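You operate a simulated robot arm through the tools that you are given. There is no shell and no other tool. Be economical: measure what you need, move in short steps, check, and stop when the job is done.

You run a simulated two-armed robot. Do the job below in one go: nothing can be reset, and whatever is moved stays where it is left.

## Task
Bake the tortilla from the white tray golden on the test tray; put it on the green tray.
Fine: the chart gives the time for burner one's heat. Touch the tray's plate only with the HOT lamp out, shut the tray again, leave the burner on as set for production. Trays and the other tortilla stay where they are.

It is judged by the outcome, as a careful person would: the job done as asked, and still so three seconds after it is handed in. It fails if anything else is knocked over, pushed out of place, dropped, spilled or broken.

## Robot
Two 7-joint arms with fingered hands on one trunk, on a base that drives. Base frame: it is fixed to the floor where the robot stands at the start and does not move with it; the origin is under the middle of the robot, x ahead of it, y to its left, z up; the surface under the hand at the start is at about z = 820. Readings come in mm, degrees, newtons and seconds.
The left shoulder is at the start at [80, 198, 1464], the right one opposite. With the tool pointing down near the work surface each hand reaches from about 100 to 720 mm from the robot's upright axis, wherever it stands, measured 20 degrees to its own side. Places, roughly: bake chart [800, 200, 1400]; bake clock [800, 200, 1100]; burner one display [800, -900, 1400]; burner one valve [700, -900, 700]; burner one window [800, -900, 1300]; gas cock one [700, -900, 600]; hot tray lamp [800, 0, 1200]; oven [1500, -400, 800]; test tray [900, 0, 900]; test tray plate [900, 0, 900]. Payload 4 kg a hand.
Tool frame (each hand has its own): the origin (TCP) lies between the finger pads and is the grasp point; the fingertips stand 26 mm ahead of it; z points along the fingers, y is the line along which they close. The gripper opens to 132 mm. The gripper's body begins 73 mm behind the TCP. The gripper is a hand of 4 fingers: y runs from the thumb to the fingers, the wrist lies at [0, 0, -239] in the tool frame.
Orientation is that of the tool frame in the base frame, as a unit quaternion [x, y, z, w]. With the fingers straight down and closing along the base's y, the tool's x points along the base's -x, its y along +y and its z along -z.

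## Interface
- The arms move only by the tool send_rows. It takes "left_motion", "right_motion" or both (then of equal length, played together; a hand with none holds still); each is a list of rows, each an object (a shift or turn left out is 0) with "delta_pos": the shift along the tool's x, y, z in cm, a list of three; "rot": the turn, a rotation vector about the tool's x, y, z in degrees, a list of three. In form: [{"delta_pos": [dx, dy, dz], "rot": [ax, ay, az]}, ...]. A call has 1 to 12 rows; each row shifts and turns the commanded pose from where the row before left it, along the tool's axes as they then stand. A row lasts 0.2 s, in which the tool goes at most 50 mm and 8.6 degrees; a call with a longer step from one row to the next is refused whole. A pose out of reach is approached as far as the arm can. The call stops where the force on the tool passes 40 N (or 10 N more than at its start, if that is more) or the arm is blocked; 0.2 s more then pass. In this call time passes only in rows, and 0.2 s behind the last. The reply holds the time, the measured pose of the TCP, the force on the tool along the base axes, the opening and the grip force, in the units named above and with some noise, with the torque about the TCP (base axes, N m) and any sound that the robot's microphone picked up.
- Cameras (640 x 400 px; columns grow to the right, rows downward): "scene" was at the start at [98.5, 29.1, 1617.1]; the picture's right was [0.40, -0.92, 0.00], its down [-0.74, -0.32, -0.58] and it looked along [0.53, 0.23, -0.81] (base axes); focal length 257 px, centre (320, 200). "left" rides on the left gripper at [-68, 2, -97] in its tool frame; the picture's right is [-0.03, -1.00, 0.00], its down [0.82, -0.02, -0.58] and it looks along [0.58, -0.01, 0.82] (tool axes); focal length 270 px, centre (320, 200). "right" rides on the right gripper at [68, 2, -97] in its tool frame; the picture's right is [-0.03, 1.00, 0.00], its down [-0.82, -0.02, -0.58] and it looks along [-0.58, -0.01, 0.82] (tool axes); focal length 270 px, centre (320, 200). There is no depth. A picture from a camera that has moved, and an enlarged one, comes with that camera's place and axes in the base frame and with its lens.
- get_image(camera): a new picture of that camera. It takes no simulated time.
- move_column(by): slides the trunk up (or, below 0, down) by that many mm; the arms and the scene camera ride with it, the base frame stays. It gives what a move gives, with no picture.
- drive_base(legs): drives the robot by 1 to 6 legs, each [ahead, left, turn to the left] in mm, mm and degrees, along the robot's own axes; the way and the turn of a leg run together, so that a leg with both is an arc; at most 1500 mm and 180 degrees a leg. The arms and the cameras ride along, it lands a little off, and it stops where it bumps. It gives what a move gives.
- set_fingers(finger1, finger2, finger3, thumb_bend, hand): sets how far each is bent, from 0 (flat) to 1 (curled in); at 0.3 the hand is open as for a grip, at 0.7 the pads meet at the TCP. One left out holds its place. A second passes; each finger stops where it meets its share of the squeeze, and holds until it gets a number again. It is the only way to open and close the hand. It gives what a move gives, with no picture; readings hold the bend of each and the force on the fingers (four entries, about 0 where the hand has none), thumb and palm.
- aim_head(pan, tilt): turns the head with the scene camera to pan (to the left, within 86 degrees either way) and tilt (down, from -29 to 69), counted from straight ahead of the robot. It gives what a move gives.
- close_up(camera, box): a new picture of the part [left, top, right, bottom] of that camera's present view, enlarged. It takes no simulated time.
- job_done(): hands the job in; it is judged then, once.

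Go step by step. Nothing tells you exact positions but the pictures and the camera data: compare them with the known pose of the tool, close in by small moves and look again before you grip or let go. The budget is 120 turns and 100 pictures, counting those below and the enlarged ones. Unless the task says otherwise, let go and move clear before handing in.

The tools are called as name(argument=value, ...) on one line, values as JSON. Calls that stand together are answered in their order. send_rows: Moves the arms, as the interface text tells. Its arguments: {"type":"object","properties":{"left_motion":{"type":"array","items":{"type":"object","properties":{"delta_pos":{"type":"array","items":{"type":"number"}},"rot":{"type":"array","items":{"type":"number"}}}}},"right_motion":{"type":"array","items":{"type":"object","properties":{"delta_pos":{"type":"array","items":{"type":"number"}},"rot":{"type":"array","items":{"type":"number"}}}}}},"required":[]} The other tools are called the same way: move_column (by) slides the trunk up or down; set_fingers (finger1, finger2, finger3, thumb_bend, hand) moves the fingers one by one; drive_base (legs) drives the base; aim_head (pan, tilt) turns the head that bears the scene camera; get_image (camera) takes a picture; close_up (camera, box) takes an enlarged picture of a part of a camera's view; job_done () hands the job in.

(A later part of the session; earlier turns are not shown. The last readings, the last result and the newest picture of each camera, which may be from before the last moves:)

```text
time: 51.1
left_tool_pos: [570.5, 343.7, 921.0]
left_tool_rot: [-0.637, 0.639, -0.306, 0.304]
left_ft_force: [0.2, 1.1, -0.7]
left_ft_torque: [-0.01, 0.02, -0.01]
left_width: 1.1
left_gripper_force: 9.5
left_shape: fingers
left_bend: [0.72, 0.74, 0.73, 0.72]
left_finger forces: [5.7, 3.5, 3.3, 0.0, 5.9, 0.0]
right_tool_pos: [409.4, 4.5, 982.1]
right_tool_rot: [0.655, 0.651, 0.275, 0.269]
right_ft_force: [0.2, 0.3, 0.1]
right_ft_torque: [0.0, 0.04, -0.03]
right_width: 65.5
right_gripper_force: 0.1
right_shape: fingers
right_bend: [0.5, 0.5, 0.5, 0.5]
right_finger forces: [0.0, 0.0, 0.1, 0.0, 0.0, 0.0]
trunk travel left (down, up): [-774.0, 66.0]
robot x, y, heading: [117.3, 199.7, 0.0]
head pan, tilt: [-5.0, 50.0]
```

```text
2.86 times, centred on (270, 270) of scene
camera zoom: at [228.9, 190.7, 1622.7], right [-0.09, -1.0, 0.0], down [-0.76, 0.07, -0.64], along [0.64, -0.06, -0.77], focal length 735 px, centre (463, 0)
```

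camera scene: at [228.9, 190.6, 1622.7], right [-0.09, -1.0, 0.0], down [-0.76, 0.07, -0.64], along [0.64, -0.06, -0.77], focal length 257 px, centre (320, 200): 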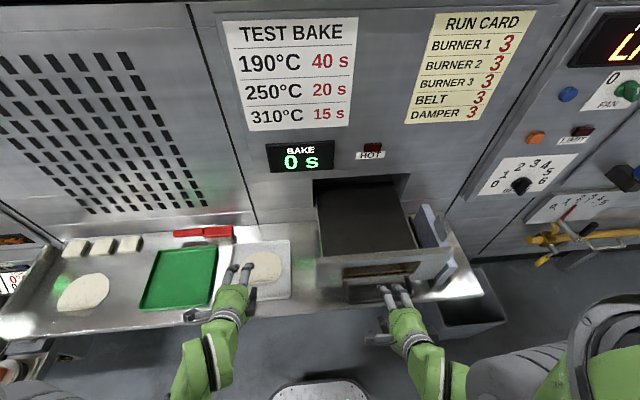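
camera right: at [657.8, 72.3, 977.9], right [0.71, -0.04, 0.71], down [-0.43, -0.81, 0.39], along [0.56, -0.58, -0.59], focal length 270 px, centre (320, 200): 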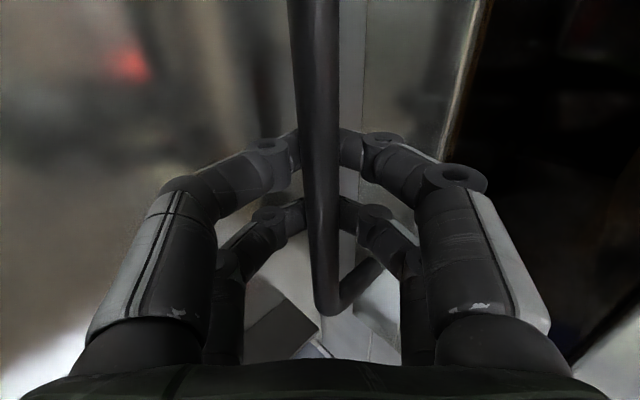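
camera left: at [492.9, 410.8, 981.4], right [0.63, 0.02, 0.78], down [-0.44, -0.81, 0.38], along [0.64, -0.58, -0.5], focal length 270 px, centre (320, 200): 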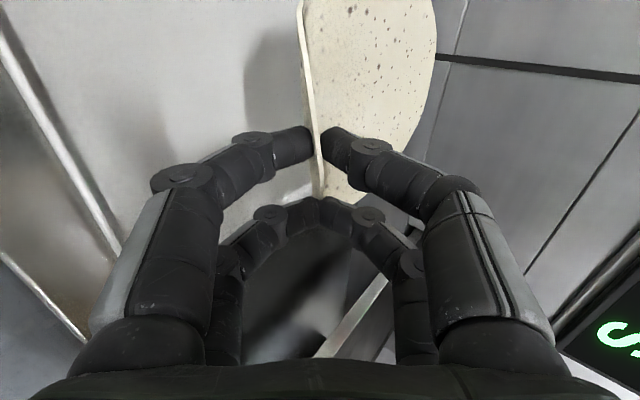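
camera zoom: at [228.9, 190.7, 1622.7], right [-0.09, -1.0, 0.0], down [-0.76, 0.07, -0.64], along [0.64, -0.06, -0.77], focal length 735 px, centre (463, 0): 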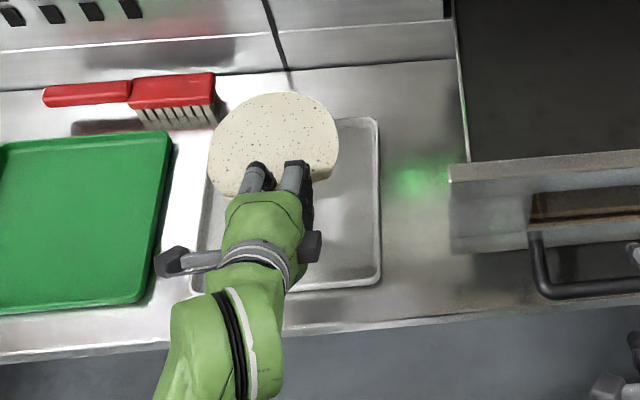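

The tortilla is lifted cleanly, flat ahead of the hand, its centre about 72 mm beyond the TCP. I raise it and turn the hand a quarter to point right, away from the tall front panel.

send_rows(left_motion=[{"delta_pos": [0, -2.33, -1.88]}, {"delta_pos": [0, -2.33, -1.88]}, {"delta_pos": [0, -2.33, -1.88]}])

send_rows(left_motion=[{"rot": [0, 6.4, 5.16]}, {"rot": [0, 6.4, 5.16]}, {"rot": [0, 6.4, 5.16]}, {"rot": [0, 6.4, 5.16]}, {"rot": [0, 6.4, 5.16]}, {"rot": [0, 6.4, 5.16]}, {"rot": [0, 6.4, 5.16]}, {"rot": [0, 6.4, 5.16]}, {"rot": [0, 6.4, 5.16]}, {"rot": [0, 6.4, 5.16]}, {"rot": [0, 6.0, 4.83]}, {}])

get_image(camera="scene")

get_image(camera="left")

```text
time: 51.9
left_tool_pos: [569.0, 340.9, 1010.2]
left_tool_rot: [-0.637, 0.639, -0.306, 0.304]
left_ft_force: [0.6, 0.7, -0.7]
left_ft_torque: [0.0, -0.01, -0.03]
left_width: 1.0
left_gripper_force: 5.6
left_shape: fingers
left_bend: [0.72, 0.74, 0.73, 0.72]
left_finger forces: [5.8, 0.0, 0.0, 0.0, 6.1, 0.1]
right_tool_pos: [409.2, 3.8, 981.9]
right_tool_rot: [0.655, 0.65, 0.275, 0.269]
right_ft_force: [0.0, -0.9, 0.2]
right_ft_torque: [-0.01, 0.02, -0.02]
right_width: 65.4
right_gripper_force: 0.1
right_shape: fingers
right_bend: [0.5, 0.5, 0.5, 0.5]
right_finger forces: [0.0, 0.0, 0.0, 0.1, 0.0, 0.0]
trunk travel left (down, up): [-774.0, 66.0]
robot x, y, heading: [117.7, 195.7, 0.1]
head pan, tilt: [-5.0, 50.0]
```

```text
time: 54.5
left_tool_pos: [555.3, 196.7, 1117.9]
left_tool_rot: [-0.196, 0.898, -0.388, 0.076]
left_ft_force: [0.7, 0.8, -0.3]
left_ft_torque: [-0.02, 0.02, -0.02]
left_width: 0.7
left_gripper_force: 5.3
left_shape: fingers
left_bend: [0.73, 0.74, 0.74, 0.72]
left_finger forces: [5.9, 0.0, 0.0, 0.0, 6.0, 0.1]
left hand out of reach, approached as far as the arm can: row 2, 3, 4, 5, 6, 7, 8, 9, 10, 11
right_tool_pos: [411.2, 4.4, 982.0]
right_tool_rot: [0.655, 0.651, 0.273, 0.268]
right_ft_force: [0.4, -0.1, 0.1]
right_ft_torque: [0.0, 0.0, 0.0]
right_width: 65.5
right_gripper_force: 0.0
right_shape: fingers
right_bend: [0.5, 0.5, 0.5, 0.5]
right_finger forces: [0.1, 0.0, 0.1, 0.1, 0.1, 0.0]
trunk travel left (down, up): [-774.0, 66.0]
robot x, y, heading: [121.9, 199.3, 0.4]
head pan, tilt: [-5.0, 50.0]
```

```text
45 pictures are left
camera scene: at [229.6, 190.4, 1622.6], right [-0.09, -1.0, 0.0], down [-0.76, 0.07, -0.64], along [0.64, -0.06, -0.77], focal length 257 px, centre (320, 200)
```

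scene: 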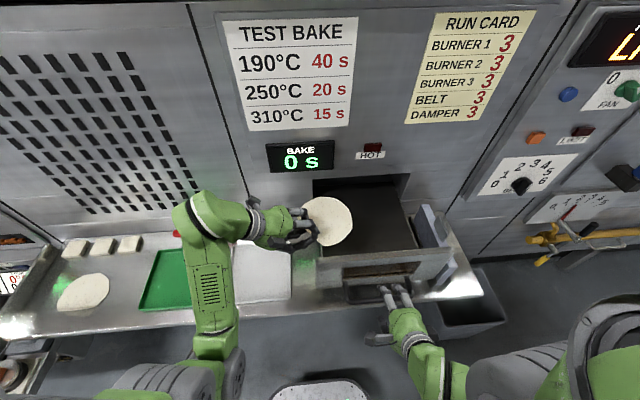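

```text
44 pictures are left
camera left: at [588.8, 289.5, 1183.4], right [0.32, -0.61, 0.72], down [-0.9, 0.04, 0.43], along [-0.29, -0.79, -0.54], focal length 270 px, centre (320, 200)
```

left: 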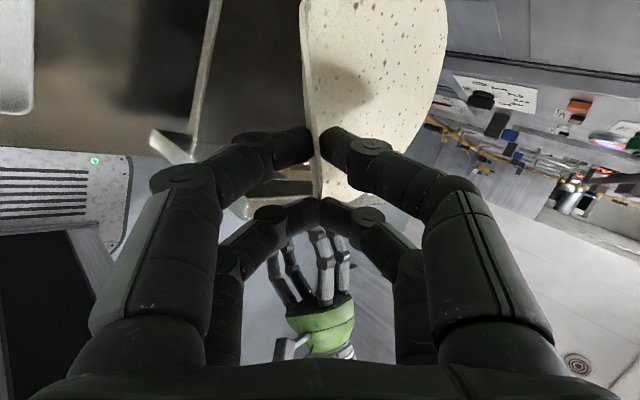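

The hand came to about 67° of the turn, with the tortilla held well above everything. I move on over the plate at z≈1110, which should be easier for the arm, and ease the yaw back by 25°.

send_rows(left_motion=[{"delta_pos": [-1.19, -3.0, 1.45]}, {"delta_pos": [-1.19, -3.0, 1.45]}, {"delta_pos": [-1.19, -3.0, 1.45]}, {"delta_pos": [-1.19, -3.0, 1.45]}, {"delta_pos": [-1.19, -3.0, 1.45]}, {"delta_pos": [-1.19, -3.0, 1.45]}, {"delta_pos": [-1.19, -3.0, 1.45]}, {"rot": [0, -6.5, -5.2]}, {"rot": [0, -6.5, -5.2]}, {"rot": [0, -6.5, -5.2]}, {}])

get_image(camera="scene")

```text
time: 56.9
left_tool_pos: [708.7, 37.0, 1208.8]
left_tool_rot: [-0.38, 0.837, -0.354, 0.173]
left_ft_force: [0.0, 0.3, -0.9]
left_ft_torque: [0.0, -0.01, -0.09]
left_width: 0.0
left_gripper_force: 4.6
left_shape: fingers
left_bend: [0.74, 0.73, 0.73, 0.73]
left_finger forces: [0.1, 4.2, 4.2, 0.1, 0.0, 0.0]
left hand out of reach, approached as far as the arm can: row 6, 7
right_tool_pos: [410.5, 5.2, 983.0]
right_tool_rot: [0.655, 0.65, 0.274, 0.269]
right_ft_force: [0.4, 0.5, 0.6]
right_ft_torque: [0.0, -0.02, -0.01]
right_width: 65.4
right_gripper_force: 0.0
right_shape: fingers
right_bend: [0.5, 0.5, 0.5, 0.5]
right_finger forces: [0.0, 0.1, 0.0, 0.0, 0.0, 0.1]
trunk travel left (down, up): [-774.0, 66.0]
robot x, y, heading: [118.5, 195.5, -0.1]
head pan, tilt: [-5.0, 50.0]
```

```text
43 pictures are left
camera scene: at [229.9, 190.5, 1622.6], right [-0.09, -1.0, 0.0], down [-0.76, 0.07, -0.64], along [0.64, -0.06, -0.77], focal length 257 px, centre (320, 200)
```

scene: 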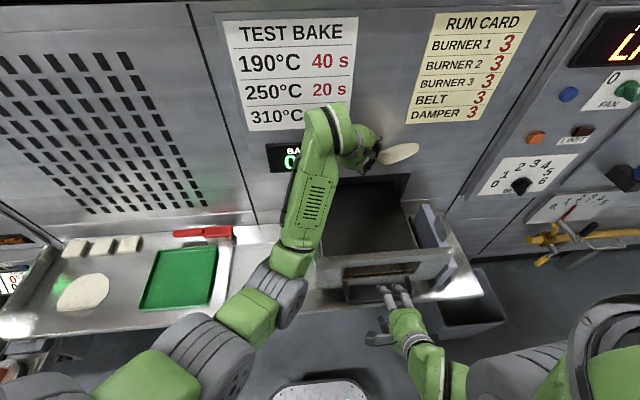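

The tortilla looks tilted and the grip forces have changed pairs; I look closely before moving anything.

get_image(camera="left")

close_up(camera="scene", box=[320, 100, 460, 200])

```text
42 pictures are left
camera left: at [698.2, 132.8, 1277.5], right [0.53, -0.44, 0.72], down [-0.84, -0.36, 0.4], along [0.09, -0.82, -0.56], focal length 270 px, centre (320, 200)
```

left: 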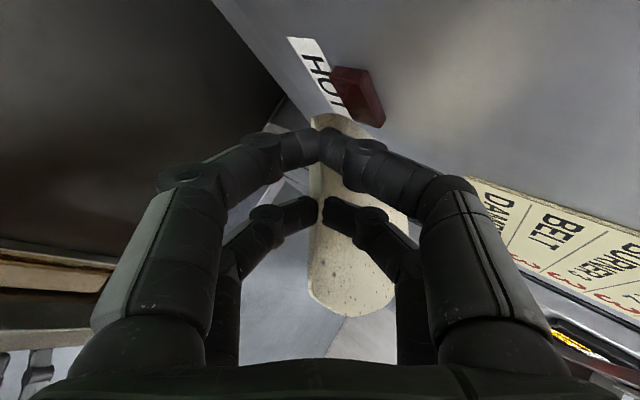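

```text
4.00 times, centred on (390, 150) of scene
camera zoom: at [229.9, 190.5, 1622.6], right [-0.09, -1.0, 0.0], down [-0.76, 0.07, -0.64], along [0.64, -0.06, -0.77], focal length 1029 px, centre (40, 400)
```

zoom: 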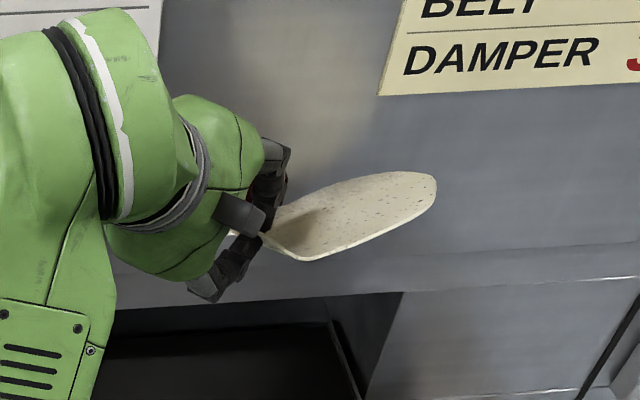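

The wall nudged it: the tortilla now points to the right and hangs on the other finger pair, tilted a little, but still held. I draw it gently away from the wall to above the middle of the plate.

send_rows(left_motion=[{"delta_pos": [-0.22, 1.27, -0.42]}, {"delta_pos": [-0.44, 2.0, -0.83]}, {"delta_pos": [-0.44, 2.2, -0.83]}, {"delta_pos": [-0.44, 2.5, -0.83]}, {"delta_pos": [-0.21, 2.13, -0.4]}, {}])

get_image(camera="left")

close_up(camera="scene", box=[270, 110, 470, 300])

```text
time: 58.3
left_tool_pos: [651.1, 111.5, 1161.0]
left_tool_rot: [-0.379, 0.837, -0.355, 0.172]
left_ft_force: [-0.3, -0.5, -0.5]
left_ft_torque: [0.0, 0.0, -0.01]
left_width: 0.0
left_gripper_force: 4.4
left_shape: fingers
left_bend: [0.74, 0.73, 0.73, 0.73]
left_finger forces: [0.0, 4.3, 4.1, 0.0, 0.0, 0.1]
right_tool_pos: [411.1, 4.8, 982.0]
right_tool_rot: [0.656, 0.65, 0.274, 0.269]
right_ft_force: [-0.2, -0.9, -0.5]
right_ft_torque: [0.01, 0.01, 0.0]
right_width: 65.2
right_gripper_force: 0.1
right_shape: fingers
right_bend: [0.5, 0.5, 0.5, 0.5]
right_finger forces: [0.0, 0.1, 0.1, 0.1, 0.0, 0.1]
trunk travel left (down, up): [-774.0, 66.0]
robot x, y, heading: [121.6, 200.1, -0.1]
head pan, tilt: [-5.0, 50.0]
```

```text
40 pictures are left
camera left: at [640.1, 208.3, 1228.8], right [0.53, -0.44, 0.73], down [-0.84, -0.36, 0.4], along [0.08, -0.82, -0.56], focal length 270 px, centre (320, 200)
```

left: 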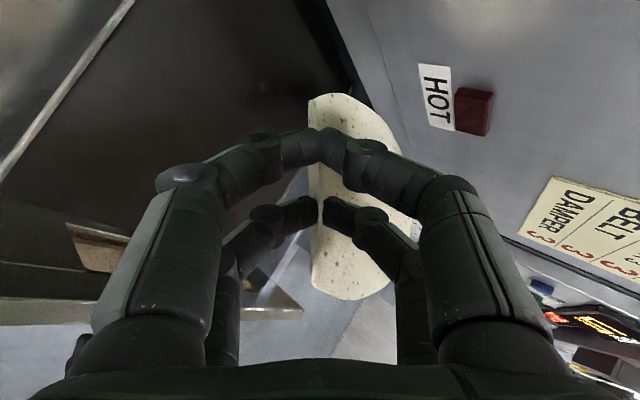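

```text
2.11 times, centred on (370, 205) of scene
camera zoom: at [229.1, 190.5, 1622.7], right [-0.09, -1.0, 0.0], down [-0.76, 0.07, -0.64], along [0.64, -0.06, -0.77], focal length 542 px, centre (215, 190)
```

zoom: 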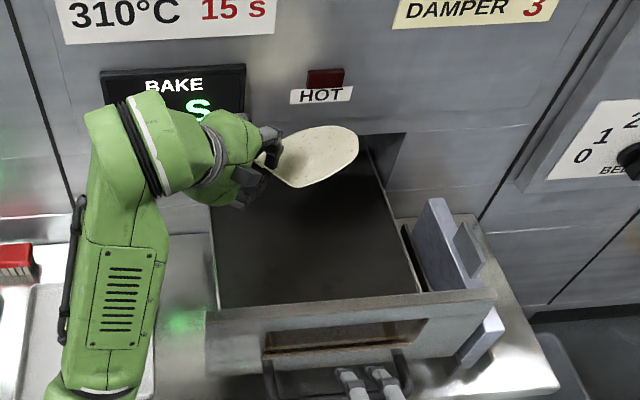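

The tortilla's centre is now above the plate at about [667, 19]. I shift 20 mm ahead for clearance from the panel and lower it by 150 mm.

send_rows(left_motion=[{"delta_pos": [-2.06, -0.57, 0.66]}, {"delta_pos": [0.08, 2.9, 2.76]}, {"delta_pos": [0.08, 2.9, 2.76]}, {"delta_pos": [0.08, 2.9, 2.76]}, {"delta_pos": [0.05, 2.2, 2.1]}, {}])

get_image(camera="left")

close_up(camera="scene", box=[270, 110, 470, 300])

```text
time: 59.7
left_tool_pos: [671.8, 120.9, 1011.1]
left_tool_rot: [-0.378, 0.837, -0.355, 0.172]
left_ft_force: [0.4, 0.7, -0.6]
left_ft_torque: [0.0, 0.02, -0.02]
left_width: 0.0
left_gripper_force: 4.5
left_shape: fingers
left_bend: [0.74, 0.73, 0.73, 0.73]
left_finger forces: [0.1, 4.3, 4.2, 0.0, 0.0, 0.0]
right_tool_pos: [409.5, 3.3, 981.6]
right_tool_rot: [0.655, 0.651, 0.274, 0.269]
right_ft_force: [-0.2, 0.2, -0.5]
right_ft_torque: [0.0, 0.02, -0.01]
right_width: 65.4
right_gripper_force: 0.0
right_shape: fingers
right_bend: [0.5, 0.5, 0.5, 0.5]
right_finger forces: [0.1, 0.0, 0.0, 0.0, 0.0, 0.0]
trunk travel left (down, up): [-774.0, 66.0]
robot x, y, heading: [123.5, 198.0, 0.2]
head pan, tilt: [-5.0, 50.0]
```

```text
38 pictures are left
camera left: at [660.0, 217.4, 1078.0], right [0.53, -0.44, 0.73], down [-0.85, -0.36, 0.4], along [0.08, -0.82, -0.56], focal length 270 px, centre (320, 200)
```

left: 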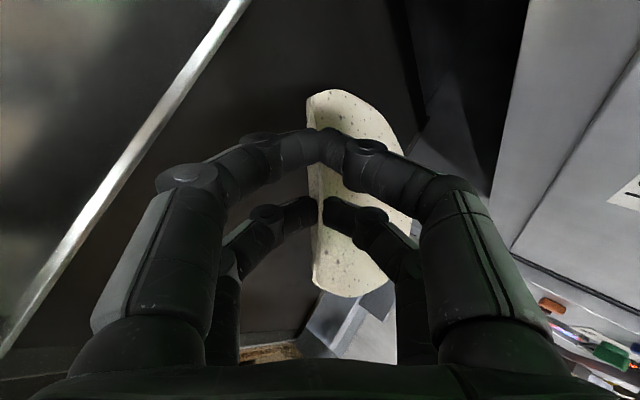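

```text
2.11 times, centred on (370, 205) of scene
camera zoom: at [228.7, 190.4, 1622.7], right [-0.09, -1.0, 0.0], down [-0.76, 0.07, -0.64], along [0.64, -0.06, -0.77], focal length 542 px, centre (215, 190)
```

zoom: 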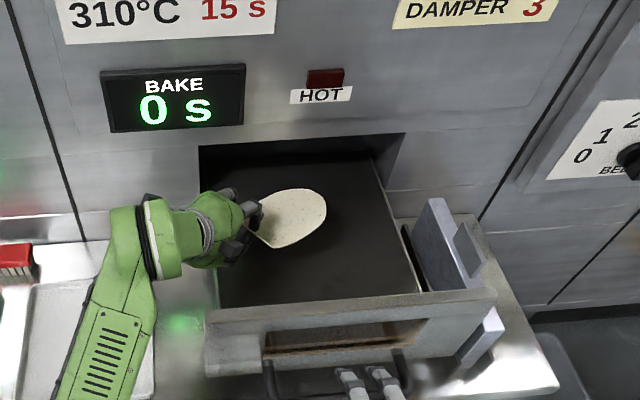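

It comes down nicely over the plate and the HOT lamp is out. I lower it further in smaller steps until the tortilla meets the plate.

send_rows(left_motion=[{"delta_pos": [0.04, 1.45, 1.38]}, {"delta_pos": [0.04, 1.45, 1.38]}, {}])

get_image(camera="left")

close_up(camera="scene", box=[300, 160, 440, 280])

```text
time: 60.5
left_tool_pos: [663.2, 118.3, 990.5]
left_tool_rot: [-0.379, 0.837, -0.355, 0.174]
left_ft_force: [0.3, -0.2, 0.1]
left_ft_torque: [0.02, 0.02, -0.01]
left_width: 0.0
left_gripper_force: 4.9
left_shape: fingers
left_bend: [0.74, 0.73, 0.73, 0.73]
left_finger forces: [0.0, 4.3, 4.2, 0.0, 0.0, 0.1]
left hand out of reach, approached as far as the arm can: row 1, 2
right_tool_pos: [409.1, 5.2, 982.0]
right_tool_rot: [0.655, 0.651, 0.274, 0.269]
right_ft_force: [-0.1, -0.6, 0.9]
right_ft_torque: [-0.02, 0.02, -0.01]
right_width: 65.4
right_gripper_force: 0.1
right_shape: fingers
right_bend: [0.5, 0.5, 0.5, 0.5]
right_finger forces: [0.0, 0.0, 0.0, 0.0, 0.1, 0.0]
trunk travel left (down, up): [-774.0, 66.0]
robot x, y, heading: [117.0, 195.2, -0.2]
head pan, tilt: [-5.0, 50.0]
```

```text
36 pictures are left
camera left: at [651.8, 214.5, 1058.5], right [0.53, -0.44, 0.73], down [-0.84, -0.36, 0.4], along [0.09, -0.82, -0.56], focal length 270 px, centre (320, 200)
```

left: 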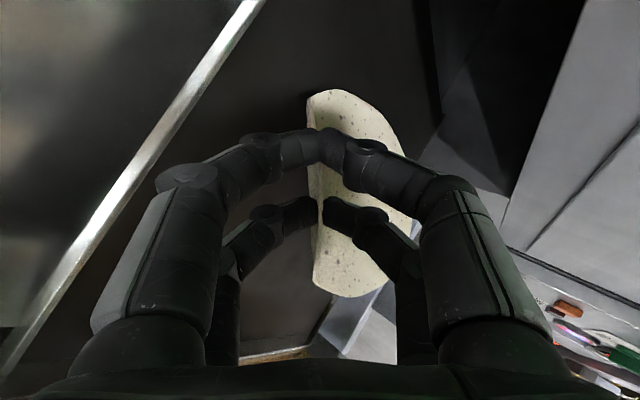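

```text
3.33 times, centred on (370, 220) of scene
camera zoom: at [228.1, 190.8, 1622.7], right [-0.09, -1.0, 0.0], down [-0.76, 0.07, -0.64], along [0.64, -0.06, -0.77], focal length 858 px, centre (153, 133)
```

zoom: 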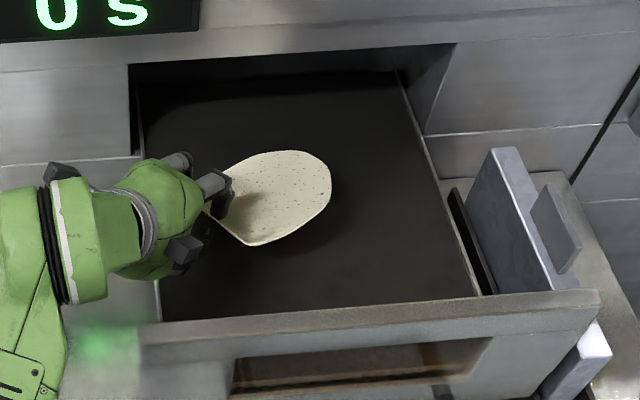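

The arm has reached its limit in this posture, so I'll lower the trunk instead. First I raise the right hand a bit to stay clear of the handle, then go down 45 mm.

send_rows(right_motion=[{"delta_pos": [0, 2, -2]}, {"delta_pos": [0, 2, -2]}])

move_column(by=-35)

close_up(camera="scene", box=[280, 140, 460, 300])

```text
time: 61.1
left_tool_pos: [663.3, 118.4, 990.6]
left_tool_rot: [-0.379, 0.837, -0.355, 0.173]
left_ft_force: [-0.2, 0.2, -0.2]
left_ft_torque: [0.0, 0.01, -0.02]
left_width: 0.1
left_gripper_force: 4.5
left_shape: fingers
left_bend: [0.74, 0.73, 0.73, 0.73]
left_finger forces: [0.0, 4.3, 4.2, 0.0, 0.1, 0.1]
right_tool_pos: [436.4, 7.1, 1025.4]
right_tool_rot: [0.656, 0.651, 0.273, 0.268]
right_ft_force: [-0.5, -0.4, 0.0]
right_ft_torque: [-0.03, -0.01, -0.03]
right_width: 65.4
right_gripper_force: 0.1
right_shape: fingers
right_bend: [0.5, 0.5, 0.5, 0.5]
right_finger forces: [0.1, 0.0, 0.1, 0.0, 0.1, 0.0]
right hand out of reach, approached as far as the arm can: row 1, 2
trunk travel left (down, up): [-774.0, 66.0]
robot x, y, heading: [121.3, 199.2, 0.1]
head pan, tilt: [-5.0, 50.0]
```

```text
time: 61.9
left_tool_pos: [662.4, 118.5, 954.7]
left_tool_rot: [-0.379, 0.837, -0.355, 0.172]
left_ft_force: [0.3, -0.6, 1.1]
left_ft_torque: [0.02, 0.0, 0.01]
left_width: 0.0
left_gripper_force: 4.2
left_shape: fingers
left_bend: [0.74, 0.73, 0.74, 0.73]
left_finger forces: [0.1, 4.8, 5.0, 0.1, 0.0, 0.1]
right_tool_pos: [435.0, 7.5, 990.2]
right_tool_rot: [0.656, 0.65, 0.273, 0.269]
right_ft_force: [0.7, 0.0, 0.8]
right_ft_torque: [-0.01, 0.01, 0.02]
right_width: 65.6
right_gripper_force: 0.1
right_shape: fingers
right_bend: [0.5, 0.5, 0.5, 0.5]
right_finger forces: [0.0, 0.0, 0.0, 0.0, 0.1, 0.0]
trunk travel left (down, up): [-739.0, 101.0]
robot x, y, heading: [117.4, 197.3, -0.1]
head pan, tilt: [-5.0, 50.0]
```

```text
2.50 times, centred on (370, 220) of scene
camera zoom: at [228.8, 190.8, 1587.7], right [-0.09, -1.0, 0.0], down [-0.76, 0.07, -0.64], along [0.64, -0.06, -0.77], focal length 643 px, centre (195, 150)
```

zoom: 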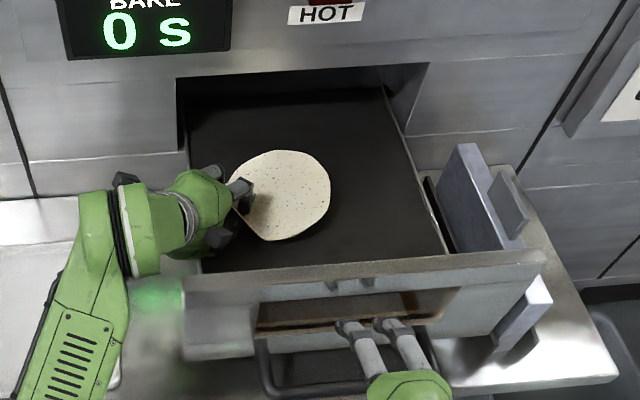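

The tortilla has begun to touch and flatten on the plate. A few mm more, then I look.

move_column(by=-8)

get_image(camera="left")

close_up(camera="scene", box=[310, 170, 410, 250])

```text
time: 62.5
left_tool_pos: [664.1, 118.2, 946.5]
left_tool_rot: [-0.379, 0.837, -0.354, 0.172]
left_ft_force: [0.2, 0.3, -0.1]
left_ft_torque: [-0.01, -0.03, -0.04]
left_width: 0.0
left_gripper_force: 5.4
left_shape: fingers
left_bend: [0.74, 0.73, 0.74, 0.73]
left_finger forces: [0.1, 5.4, 5.9, 0.0, 0.0, 0.0]
right_tool_pos: [435.2, 7.1, 980.7]
right_tool_rot: [0.655, 0.651, 0.274, 0.269]
right_ft_force: [0.2, -0.3, -0.4]
right_ft_torque: [0.0, -0.05, -0.04]
right_width: 65.6
right_gripper_force: 0.0
right_shape: fingers
right_bend: [0.5, 0.5, 0.5, 0.5]
right_finger forces: [0.1, 0.1, 0.0, 0.0, 0.0, 0.0]
trunk travel left (down, up): [-731.0, 109.0]
robot x, y, heading: [119.6, 194.4, 0.0]
head pan, tilt: [-5.0, 50.0]
```

```text
33 pictures are left
camera left: at [652.3, 214.4, 1015.0], right [0.53, -0.44, 0.72], down [-0.84, -0.36, 0.4], along [0.09, -0.82, -0.56], focal length 270 px, centre (320, 200)
```

left: 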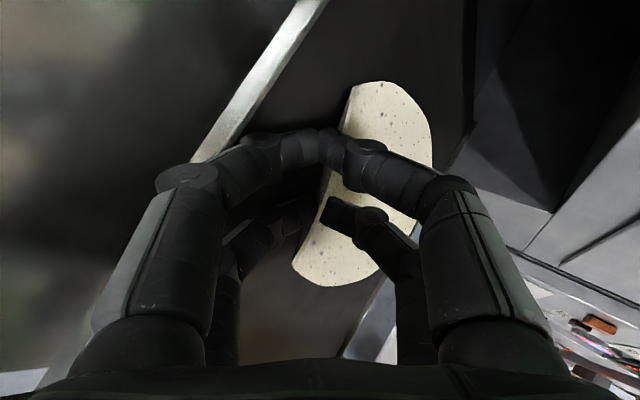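

```text
5.00 times, centred on (360, 210) of scene
camera zoom: at [228.9, 190.6, 1579.7], right [-0.09, -1.0, 0.0], down [-0.76, 0.07, -0.64], along [0.64, -0.06, -0.77], focal length 1286 px, centre (120, 150)
```

zoom: 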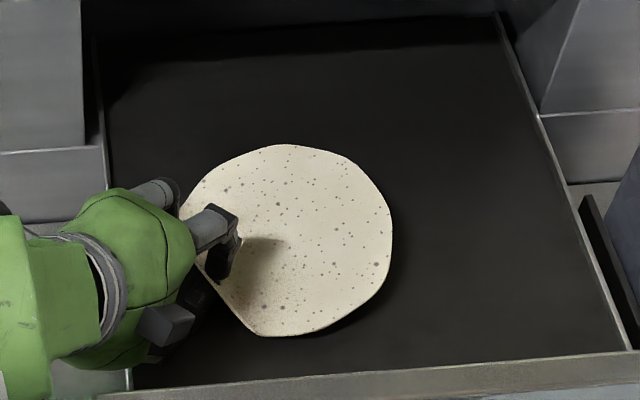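

The tortilla lies flat on the plate, and the lamp is out. I release it and draw the fingers straight back.

set_fingers(hand="left", finger1=0.67, finger2=0.67, finger3=0.6, thumb_bend=0.6)

send_rows(left_motion=[{"delta_pos": [0, 0, -1]}, {"delta_pos": [0, 0, -2]}, {"delta_pos": [0, 0, -3]}, {"delta_pos": [0, -0.5, -3]}, {}])

get_image(camera="left")

close_up(camera="scene", box=[290, 130, 430, 270])

```text
time: 63.5
left_tool_pos: [661.9, 118.0, 946.7]
left_tool_rot: [-0.378, 0.838, -0.355, 0.173]
left_ft_force: [-0.3, -0.4, -0.2]
left_ft_torque: [-0.01, -0.02, 0.03]
left_width: 20.9
left_gripper_force: 0.0
left_shape: fingers
left_bend: [0.67, 0.67, 0.6, 0.6]
left_finger forces: [0.0, 0.0, 0.1, 0.1, 0.0, 0.0]
right_tool_pos: [434.7, 7.7, 982.1]
right_tool_rot: [0.655, 0.651, 0.273, 0.269]
right_ft_force: [0.0, 0.3, -0.6]
right_ft_torque: [0.03, -0.02, 0.0]
right_width: 65.3
right_gripper_force: 0.0
right_shape: fingers
right_bend: [0.5, 0.5, 0.5, 0.5]
right_finger forces: [0.0, 0.1, 0.0, 0.1, 0.0, 0.0]
trunk travel left (down, up): [-731.0, 109.0]
robot x, y, heading: [122.3, 199.3, -0.1]
head pan, tilt: [-5.0, 50.0]
```

```text
time: 64.7
left_tool_pos: [615.3, 157.4, 1012.2]
left_tool_rot: [-0.38, 0.837, -0.354, 0.172]
left_ft_force: [0.0, 0.5, -0.2]
left_ft_torque: [-0.01, 0.02, 0.01]
left_width: 21.1
left_gripper_force: 0.0
left_shape: fingers
left_bend: [0.67, 0.67, 0.6, 0.6]
left_finger forces: [0.1, 0.0, 0.0, 0.0, 0.1, 0.0]
right_tool_pos: [436.7, 6.7, 981.9]
right_tool_rot: [0.655, 0.651, 0.273, 0.269]
right_ft_force: [0.6, 0.1, 0.8]
right_ft_torque: [0.03, 0.01, 0.02]
right_width: 65.5
right_gripper_force: 0.2
right_shape: fingers
right_bend: [0.5, 0.5, 0.5, 0.5]
right_finger forces: [0.1, 0.0, 0.0, 0.1, 0.1, 0.0]
trunk travel left (down, up): [-731.0, 109.0]
robot x, y, heading: [118.9, 195.8, 0.1]
head pan, tilt: [-5.0, 50.0]
```

```text
31 pictures are left
camera left: at [604.2, 253.5, 1079.3], right [0.53, -0.44, 0.72], down [-0.84, -0.36, 0.4], along [0.08, -0.82, -0.56], focal length 270 px, centre (320, 200)
```

left: 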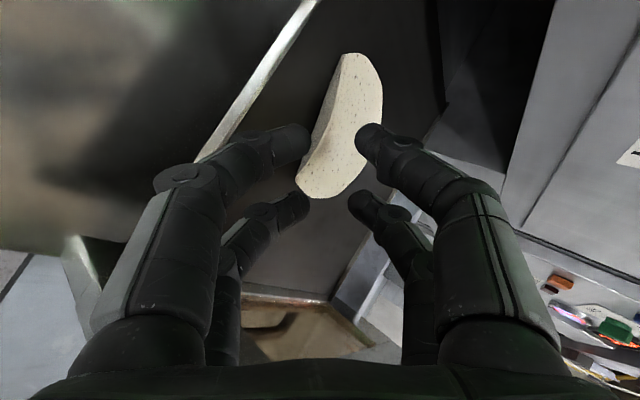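

```text
2.86 times, centred on (360, 200) of scene
camera zoom: at [229.2, 190.5, 1579.7], right [-0.09, -1.0, 0.0], down [-0.76, 0.07, -0.64], along [0.64, -0.06, -0.77], focal length 735 px, centre (206, 200)
```

zoom: 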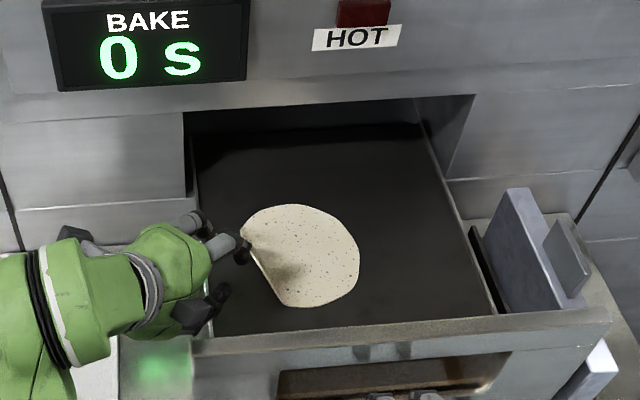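

The tortilla lies well on the plate. I take the left hand out to the left and up, and bring the right hand in front of the bar, which should now be near x=456.

send_rows(left_motion=[{"delta_pos": [-0.1, -2.2, -2.1]}, {"delta_pos": [-2.5, 0.9, -2.4]}, {"delta_pos": [-2.9, 0.9, -2.4]}, {"delta_pos": [-2.9, 0.9, -2.4]}, {"delta_pos": [-2.9, 0.9, -2.4]}], right_motion=[{"delta_pos": [0, -1, -0.3]}, {"delta_pos": [0, -1, -0.3]}, {"delta_pos": [0, -1, -0.3]}, {"delta_pos": [0, -1.2, 0]}, {}])

get_image(camera="scene")

get_image(camera="right")

```text
time: 65.9
left_tool_pos: [617.7, 304.5, 1086.6]
left_tool_rot: [-0.378, 0.838, -0.355, 0.172]
left_ft_force: [0.4, -0.1, -0.6]
left_ft_torque: [-0.01, 0.0, 0.0]
left_width: 21.0
left_gripper_force: 0.0
left_shape: fingers
left_bend: [0.67, 0.67, 0.6, 0.6]
left_finger forces: [0.0, 0.0, 0.0, 0.0, 0.0, 0.0]
right_tool_pos: [416.4, 7.1, 949.6]
right_tool_rot: [0.655, 0.651, 0.273, 0.269]
right_ft_force: [0.3, -0.5, -0.1]
right_ft_torque: [0.02, 0.02, 0.04]
right_width: 65.5
right_gripper_force: 0.0
right_shape: fingers
right_bend: [0.5, 0.5, 0.5, 0.5]
right_finger forces: [0.0, 0.0, 0.0, 0.0, 0.0, 0.0]
right hand out of reach, approached as far as the arm can: row 1, 2, 3, 4
trunk travel left (down, up): [-731.0, 109.0]
robot x, y, heading: [119.5, 196.6, -0.1]
head pan, tilt: [-5.0, 50.0]
```

```text
29 pictures are left
camera scene: at [228.9, 191.6, 1579.7], right [-0.09, -1.0, 0.0], down [-0.76, 0.07, -0.64], along [0.64, -0.06, -0.77], focal length 257 px, centre (320, 200)
```

scene: 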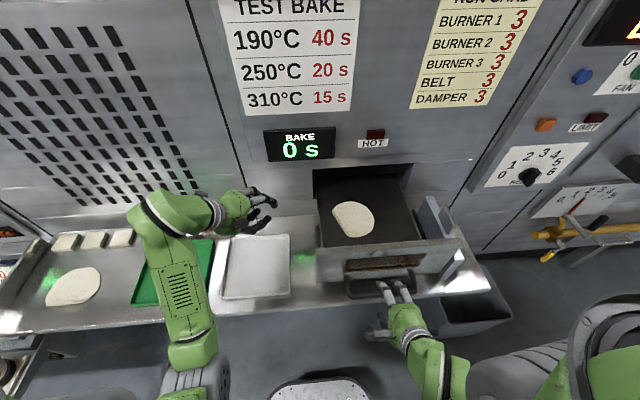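

```text
28 pictures are left
camera right: at [349.1, 74.9, 1019.8], right [0.71, -0.03, 0.71], down [-0.43, -0.82, 0.39], along [0.57, -0.57, -0.59], focal length 270 px, centre (320, 200)
```

right: 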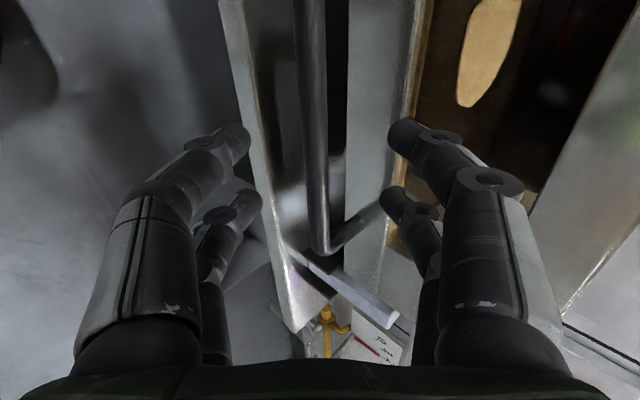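

The bar again lies centred between the right fingers, at the same offset as the first time. I go ahead 45 mm and close.

send_rows(right_motion=[{"delta_pos": [0, 0, 2.5]}, {"delta_pos": [0, 0, 2]}, {}])

set_fingers(hand="right", finger1=0.75, finger2=0.75, finger3=0.75, thumb_bend=0.75)

get_image(camera="right")

```text
time: 66.7
left_tool_pos: [616.7, 303.2, 1085.5]
left_tool_rot: [-0.378, 0.838, -0.354, 0.172]
left_ft_force: [-0.2, 0.6, -0.2]
left_ft_torque: [-0.04, -0.01, 0.01]
left_width: 21.3
left_gripper_force: 0.1
left_shape: fingers
left_bend: [0.67, 0.67, 0.6, 0.6]
left_finger forces: [0.1, 0.1, 0.0, 0.1, 0.0, 0.0]
right_tool_pos: [447.9, 8.6, 917.1]
right_tool_rot: [0.656, 0.651, 0.273, 0.268]
right_ft_force: [-0.3, 0.4, -1.1]
right_ft_torque: [0.01, -0.02, 0.02]
right_width: 65.4
right_gripper_force: 0.1
right_shape: fingers
right_bend: [0.5, 0.5, 0.5, 0.5]
right_finger forces: [0.1, 0.0, 0.0, 0.0, 0.0, 0.0]
trunk travel left (down, up): [-731.0, 109.0]
robot x, y, heading: [120.6, 201.1, 0.0]
head pan, tilt: [-5.0, 50.0]
```

```text
time: 67.7
left_tool_pos: [618.0, 302.1, 1085.9]
left_tool_rot: [-0.379, 0.837, -0.355, 0.172]
left_ft_force: [0.6, 0.4, -0.2]
left_ft_torque: [0.0, 0.03, 0.03]
left_width: 21.2
left_gripper_force: 0.1
left_shape: fingers
left_bend: [0.67, 0.67, 0.6, 0.6]
left_finger forces: [0.1, 0.1, 0.0, 0.1, 0.0, 0.1]
right_tool_pos: [447.9, 7.8, 916.7]
right_tool_rot: [0.656, 0.651, 0.274, 0.268]
right_ft_force: [-0.7, 1.5, -17.3]
right_ft_torque: [-0.04, 0.2, 0.13]
right_width: 9.2
right_gripper_force: 15.9
right_shape: fingers
right_bend: [0.72, 0.72, 0.71, 0.68]
right_finger forces: [5.4, 5.7, 8.9, 0.1, 12.1, 0.0]
trunk travel left (down, up): [-731.0, 109.0]
robot x, y, heading: [125.3, 199.6, 0.0]
head pan, tilt: [-5.0, 50.0]
```

```text
27 pictures are left
camera right: at [380.9, 75.5, 986.7], right [0.71, -0.04, 0.7], down [-0.43, -0.82, 0.39], along [0.56, -0.57, -0.59], focal length 270 px, centre (320, 200)
```

right: 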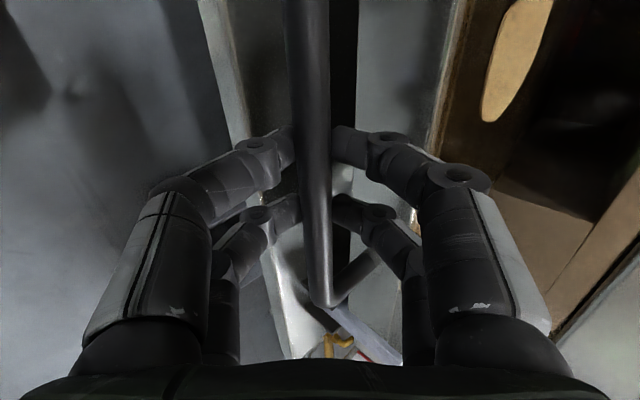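

The bar is enclosed. I lower the hand a touch and push the tray in steadily.

send_rows(right_motion=[{"delta_pos": [0, 0.0, 0.9]}, {"delta_pos": [0, 1.0, 1.1]}, {"delta_pos": [0, 1.41, 1.41]}, {"delta_pos": [0, 1.41, 1.41]}, {"delta_pos": [0, 1.41, 1.41]}, {"delta_pos": [0, 1.41, 1.41]}, {"delta_pos": [0, 1.41, 1.41]}, {"delta_pos": [0, 1.41, 1.41]}, {"delta_pos": [0, 1.41, 1.41]}, {"delta_pos": [0, 1.41, 1.41]}, {"delta_pos": [0, 1.41, 1.41]}, {"delta_pos": [0, 1.41, 1.41]}])

get_image(camera="scene")

```text
time: 70.3
left_tool_pos: [621.1, 303.6, 1084.8]
left_tool_rot: [-0.379, 0.837, -0.354, 0.171]
left_ft_force: [1.6, -0.5, 0.0]
left_ft_torque: [0.0, -0.01, 0.01]
left_width: 21.0
left_gripper_force: 0.1
left_shape: fingers
left_bend: [0.67, 0.67, 0.6, 0.6]
left_finger forces: [0.0, 0.1, 0.1, 0.0, 0.0, 0.0]
right_tool_pos: [671.9, 7.2, 908.9]
right_tool_rot: [0.656, 0.651, 0.273, 0.268]
right_ft_force: [-0.6, 8.6, -15.8]
right_ft_torque: [0.04, 0.04, 0.09]
right_width: 0.0
right_gripper_force: 11.2
right_shape: fingers
right_bend: [0.74, 0.74, 0.73, 0.67]
right_finger forces: [3.0, 3.4, 5.9, 0.0, 10.3, 0.0]
trunk travel left (down, up): [-731.0, 109.0]
robot x, y, heading: [125.2, 199.3, 0.0]
head pan, tilt: [-5.0, 50.0]
```

```text
26 pictures are left
camera scene: at [232.8, 191.6, 1579.4], right [-0.09, -1.0, 0.0], down [-0.76, 0.07, -0.64], along [0.64, -0.06, -0.77], focal length 257 px, centre (320, 200)
```

scene: 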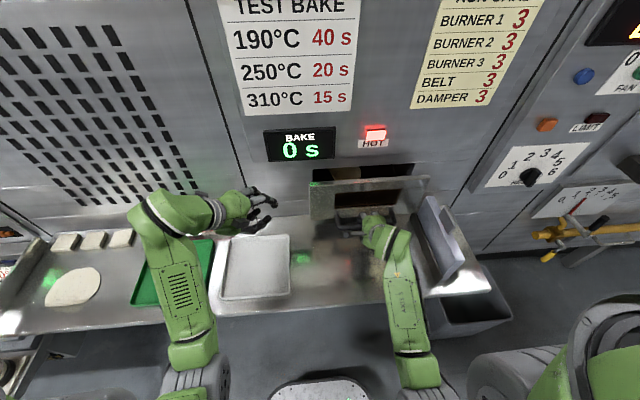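

HOT is lit as the plate enters and the clock still reads 0. I push the last part until it stops, noting the time.

send_rows(right_motion=[{"delta_pos": [0, 1.41, 1.41]}, {"delta_pos": [0, 1.41, 1.41]}, {"delta_pos": [0, 1.06, 1.06]}, {"delta_pos": [0, 0.5, 0.5]}])

close_up(camera="scene", box=[240, 100, 440, 240])

```text
time: 71.3
left_tool_pos: [619.4, 304.9, 1085.0]
left_tool_rot: [-0.38, 0.837, -0.355, 0.171]
left_ft_force: [0.2, 0.1, -0.2]
left_ft_torque: [-0.01, -0.01, -0.02]
left_width: 21.1
left_gripper_force: 0.0
left_shape: fingers
left_bend: [0.67, 0.67, 0.6, 0.6]
left_finger forces: [0.1, 0.0, 0.0, 0.0, 0.0, 0.0]
right_tool_pos: [730.7, 5.8, 910.1]
right_tool_rot: [0.656, 0.651, 0.273, 0.268]
right_ft_force: [-0.4, 11.1, -14.1]
right_ft_torque: [-0.02, 0.01, 0.09]
right_width: 0.0
right_gripper_force: 11.0
right_shape: fingers
right_bend: [0.74, 0.74, 0.73, 0.67]
right_finger forces: [2.8, 3.3, 5.6, 0.0, 9.9, 0.0]
trunk travel left (down, up): [-731.0, 109.0]
robot x, y, heading: [117.6, 199.3, 0.1]
head pan, tilt: [-5.0, 50.0]
```

```text
2.86 times, centred on (340, 170) of scene
camera zoom: at [231.7, 192.5, 1579.5], right [-0.09, -1.0, 0.0], down [-0.76, 0.07, -0.64], along [0.64, -0.06, -0.77], focal length 735 px, centre (263, 286)
```

zoom: 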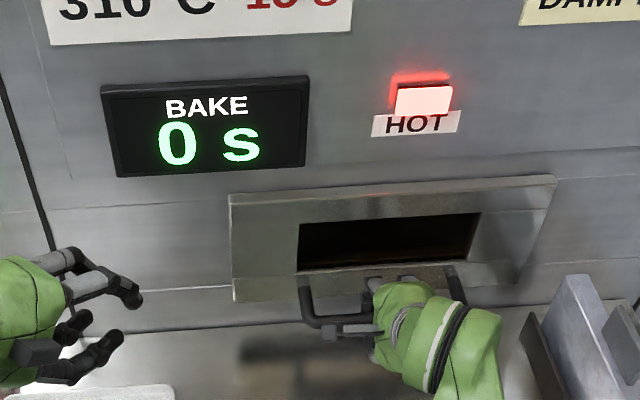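

It looks shut; I press 8 mm further to be sure.

send_rows(right_motion=[{"delta_pos": [0, 0.3, 0.3]}, {"delta_pos": [0, 0.3, 0.3]}])

close_up(camera="scene", box=[240, 100, 440, 240])

```text
time: 71.9
left_tool_pos: [618.4, 301.7, 1085.6]
left_tool_rot: [-0.379, 0.838, -0.354, 0.172]
left_ft_force: [0.0, 0.4, 0.3]
left_ft_torque: [0.02, 0.0, -0.01]
left_width: 20.8
left_gripper_force: 0.1
left_shape: fingers
left_bend: [0.67, 0.67, 0.6, 0.6]
left_finger forces: [0.0, 0.0, 0.0, 0.1, 0.1, 0.0]
right_tool_pos: [738.2, 4.5, 909.3]
right_tool_rot: [0.656, 0.65, 0.273, 0.269]
right_ft_force: [-13.8, 3.3, -11.7]
right_ft_torque: [-0.07, 0.06, 0.18]
right_width: 0.0
right_gripper_force: 9.6
right_shape: fingers
right_bend: [0.74, 0.74, 0.73, 0.65]
right_finger forces: [0.0, 0.0, 5.1, 0.0, 13.4, 0.0]
trunk travel left (down, up): [-731.0, 109.0]
robot x, y, heading: [118.1, 199.9, -0.1]
head pan, tilt: [-5.0, 50.0]
```

```text
2.86 times, centred on (340, 170) of scene
camera zoom: at [228.1, 190.3, 1579.7], right [-0.09, -1.0, 0.0], down [-0.76, 0.07, -0.64], along [0.64, -0.06, -0.77], focal length 735 px, centre (263, 286)
```

zoom: 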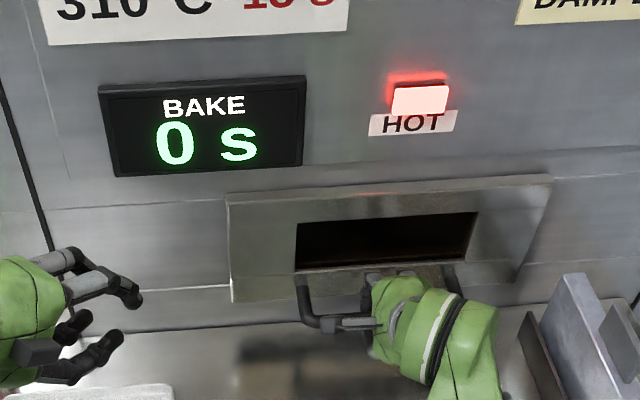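

The tray is firmly shut (13.8 N back-pressure). I now wait, holding the handle, and check the clock.

send_rows(right_motion=[{}, {}, {}, {}, {}, {}, {}, {}, {}, {}, {}, {}])

send_rows(right_motion=[{}, {}, {}, {}, {}, {}, {}, {}, {}, {}, {}, {}])

close_up(camera="scene", box=[240, 100, 440, 240])

```text
time: 74.5
left_tool_pos: [616.9, 302.0, 1085.7]
left_tool_rot: [-0.379, 0.837, -0.354, 0.173]
left_ft_force: [-0.5, 0.2, 0.4]
left_ft_torque: [-0.02, -0.06, -0.01]
left_width: 21.2
left_gripper_force: 0.1
left_shape: fingers
left_bend: [0.67, 0.67, 0.6, 0.6]
left_finger forces: [0.1, 0.0, 0.0, 0.0, 0.0, 0.1]
right_tool_pos: [737.9, 3.7, 909.7]
right_tool_rot: [0.656, 0.65, 0.275, 0.268]
right_ft_force: [-15.8, -1.1, -14.7]
right_ft_torque: [-0.12, 0.07, 0.24]
right_width: 0.0
right_gripper_force: 9.5
right_shape: fingers
right_bend: [0.74, 0.74, 0.73, 0.64]
right_finger forces: [0.0, 0.0, 5.9, 0.0, 14.6, 0.0]
trunk travel left (down, up): [-731.0, 109.0]
robot x, y, heading: [118.1, 200.0, -0.1]
head pan, tilt: [-5.0, 50.0]
```

```text
time: 77.1
left_tool_pos: [617.6, 301.7, 1087.5]
left_tool_rot: [-0.378, 0.837, -0.354, 0.173]
left_ft_force: [0.2, -0.2, 0.0]
left_ft_torque: [0.0, 0.01, 0.01]
left_width: 21.5
left_gripper_force: 0.0
left_shape: fingers
left_bend: [0.67, 0.67, 0.6, 0.6]
left_finger forces: [0.0, 0.1, 0.1, 0.0, 0.0, 0.0]
right_tool_pos: [739.0, 5.4, 910.9]
right_tool_rot: [0.656, 0.65, 0.275, 0.268]
right_ft_force: [-14.6, -0.6, -15.1]
right_ft_torque: [-0.13, 0.07, 0.22]
right_width: 0.0
right_gripper_force: 9.9
right_shape: fingers
right_bend: [0.74, 0.74, 0.73, 0.64]
right_finger forces: [0.1, 0.0, 5.9, 0.0, 14.6, 0.1]
trunk travel left (down, up): [-731.0, 109.0]
robot x, y, heading: [122.4, 195.7, -0.1]
head pan, tilt: [-5.0, 50.0]
```

```text
2.86 times, centred on (340, 170) of scene
camera zoom: at [228.1, 189.7, 1579.7], right [-0.09, -1.0, 0.0], down [-0.76, 0.07, -0.64], along [0.64, -0.06, -0.77], focal length 735 px, centre (263, 286)
```

zoom: 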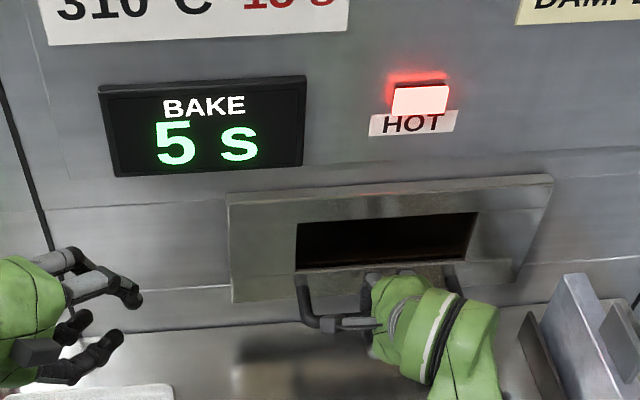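

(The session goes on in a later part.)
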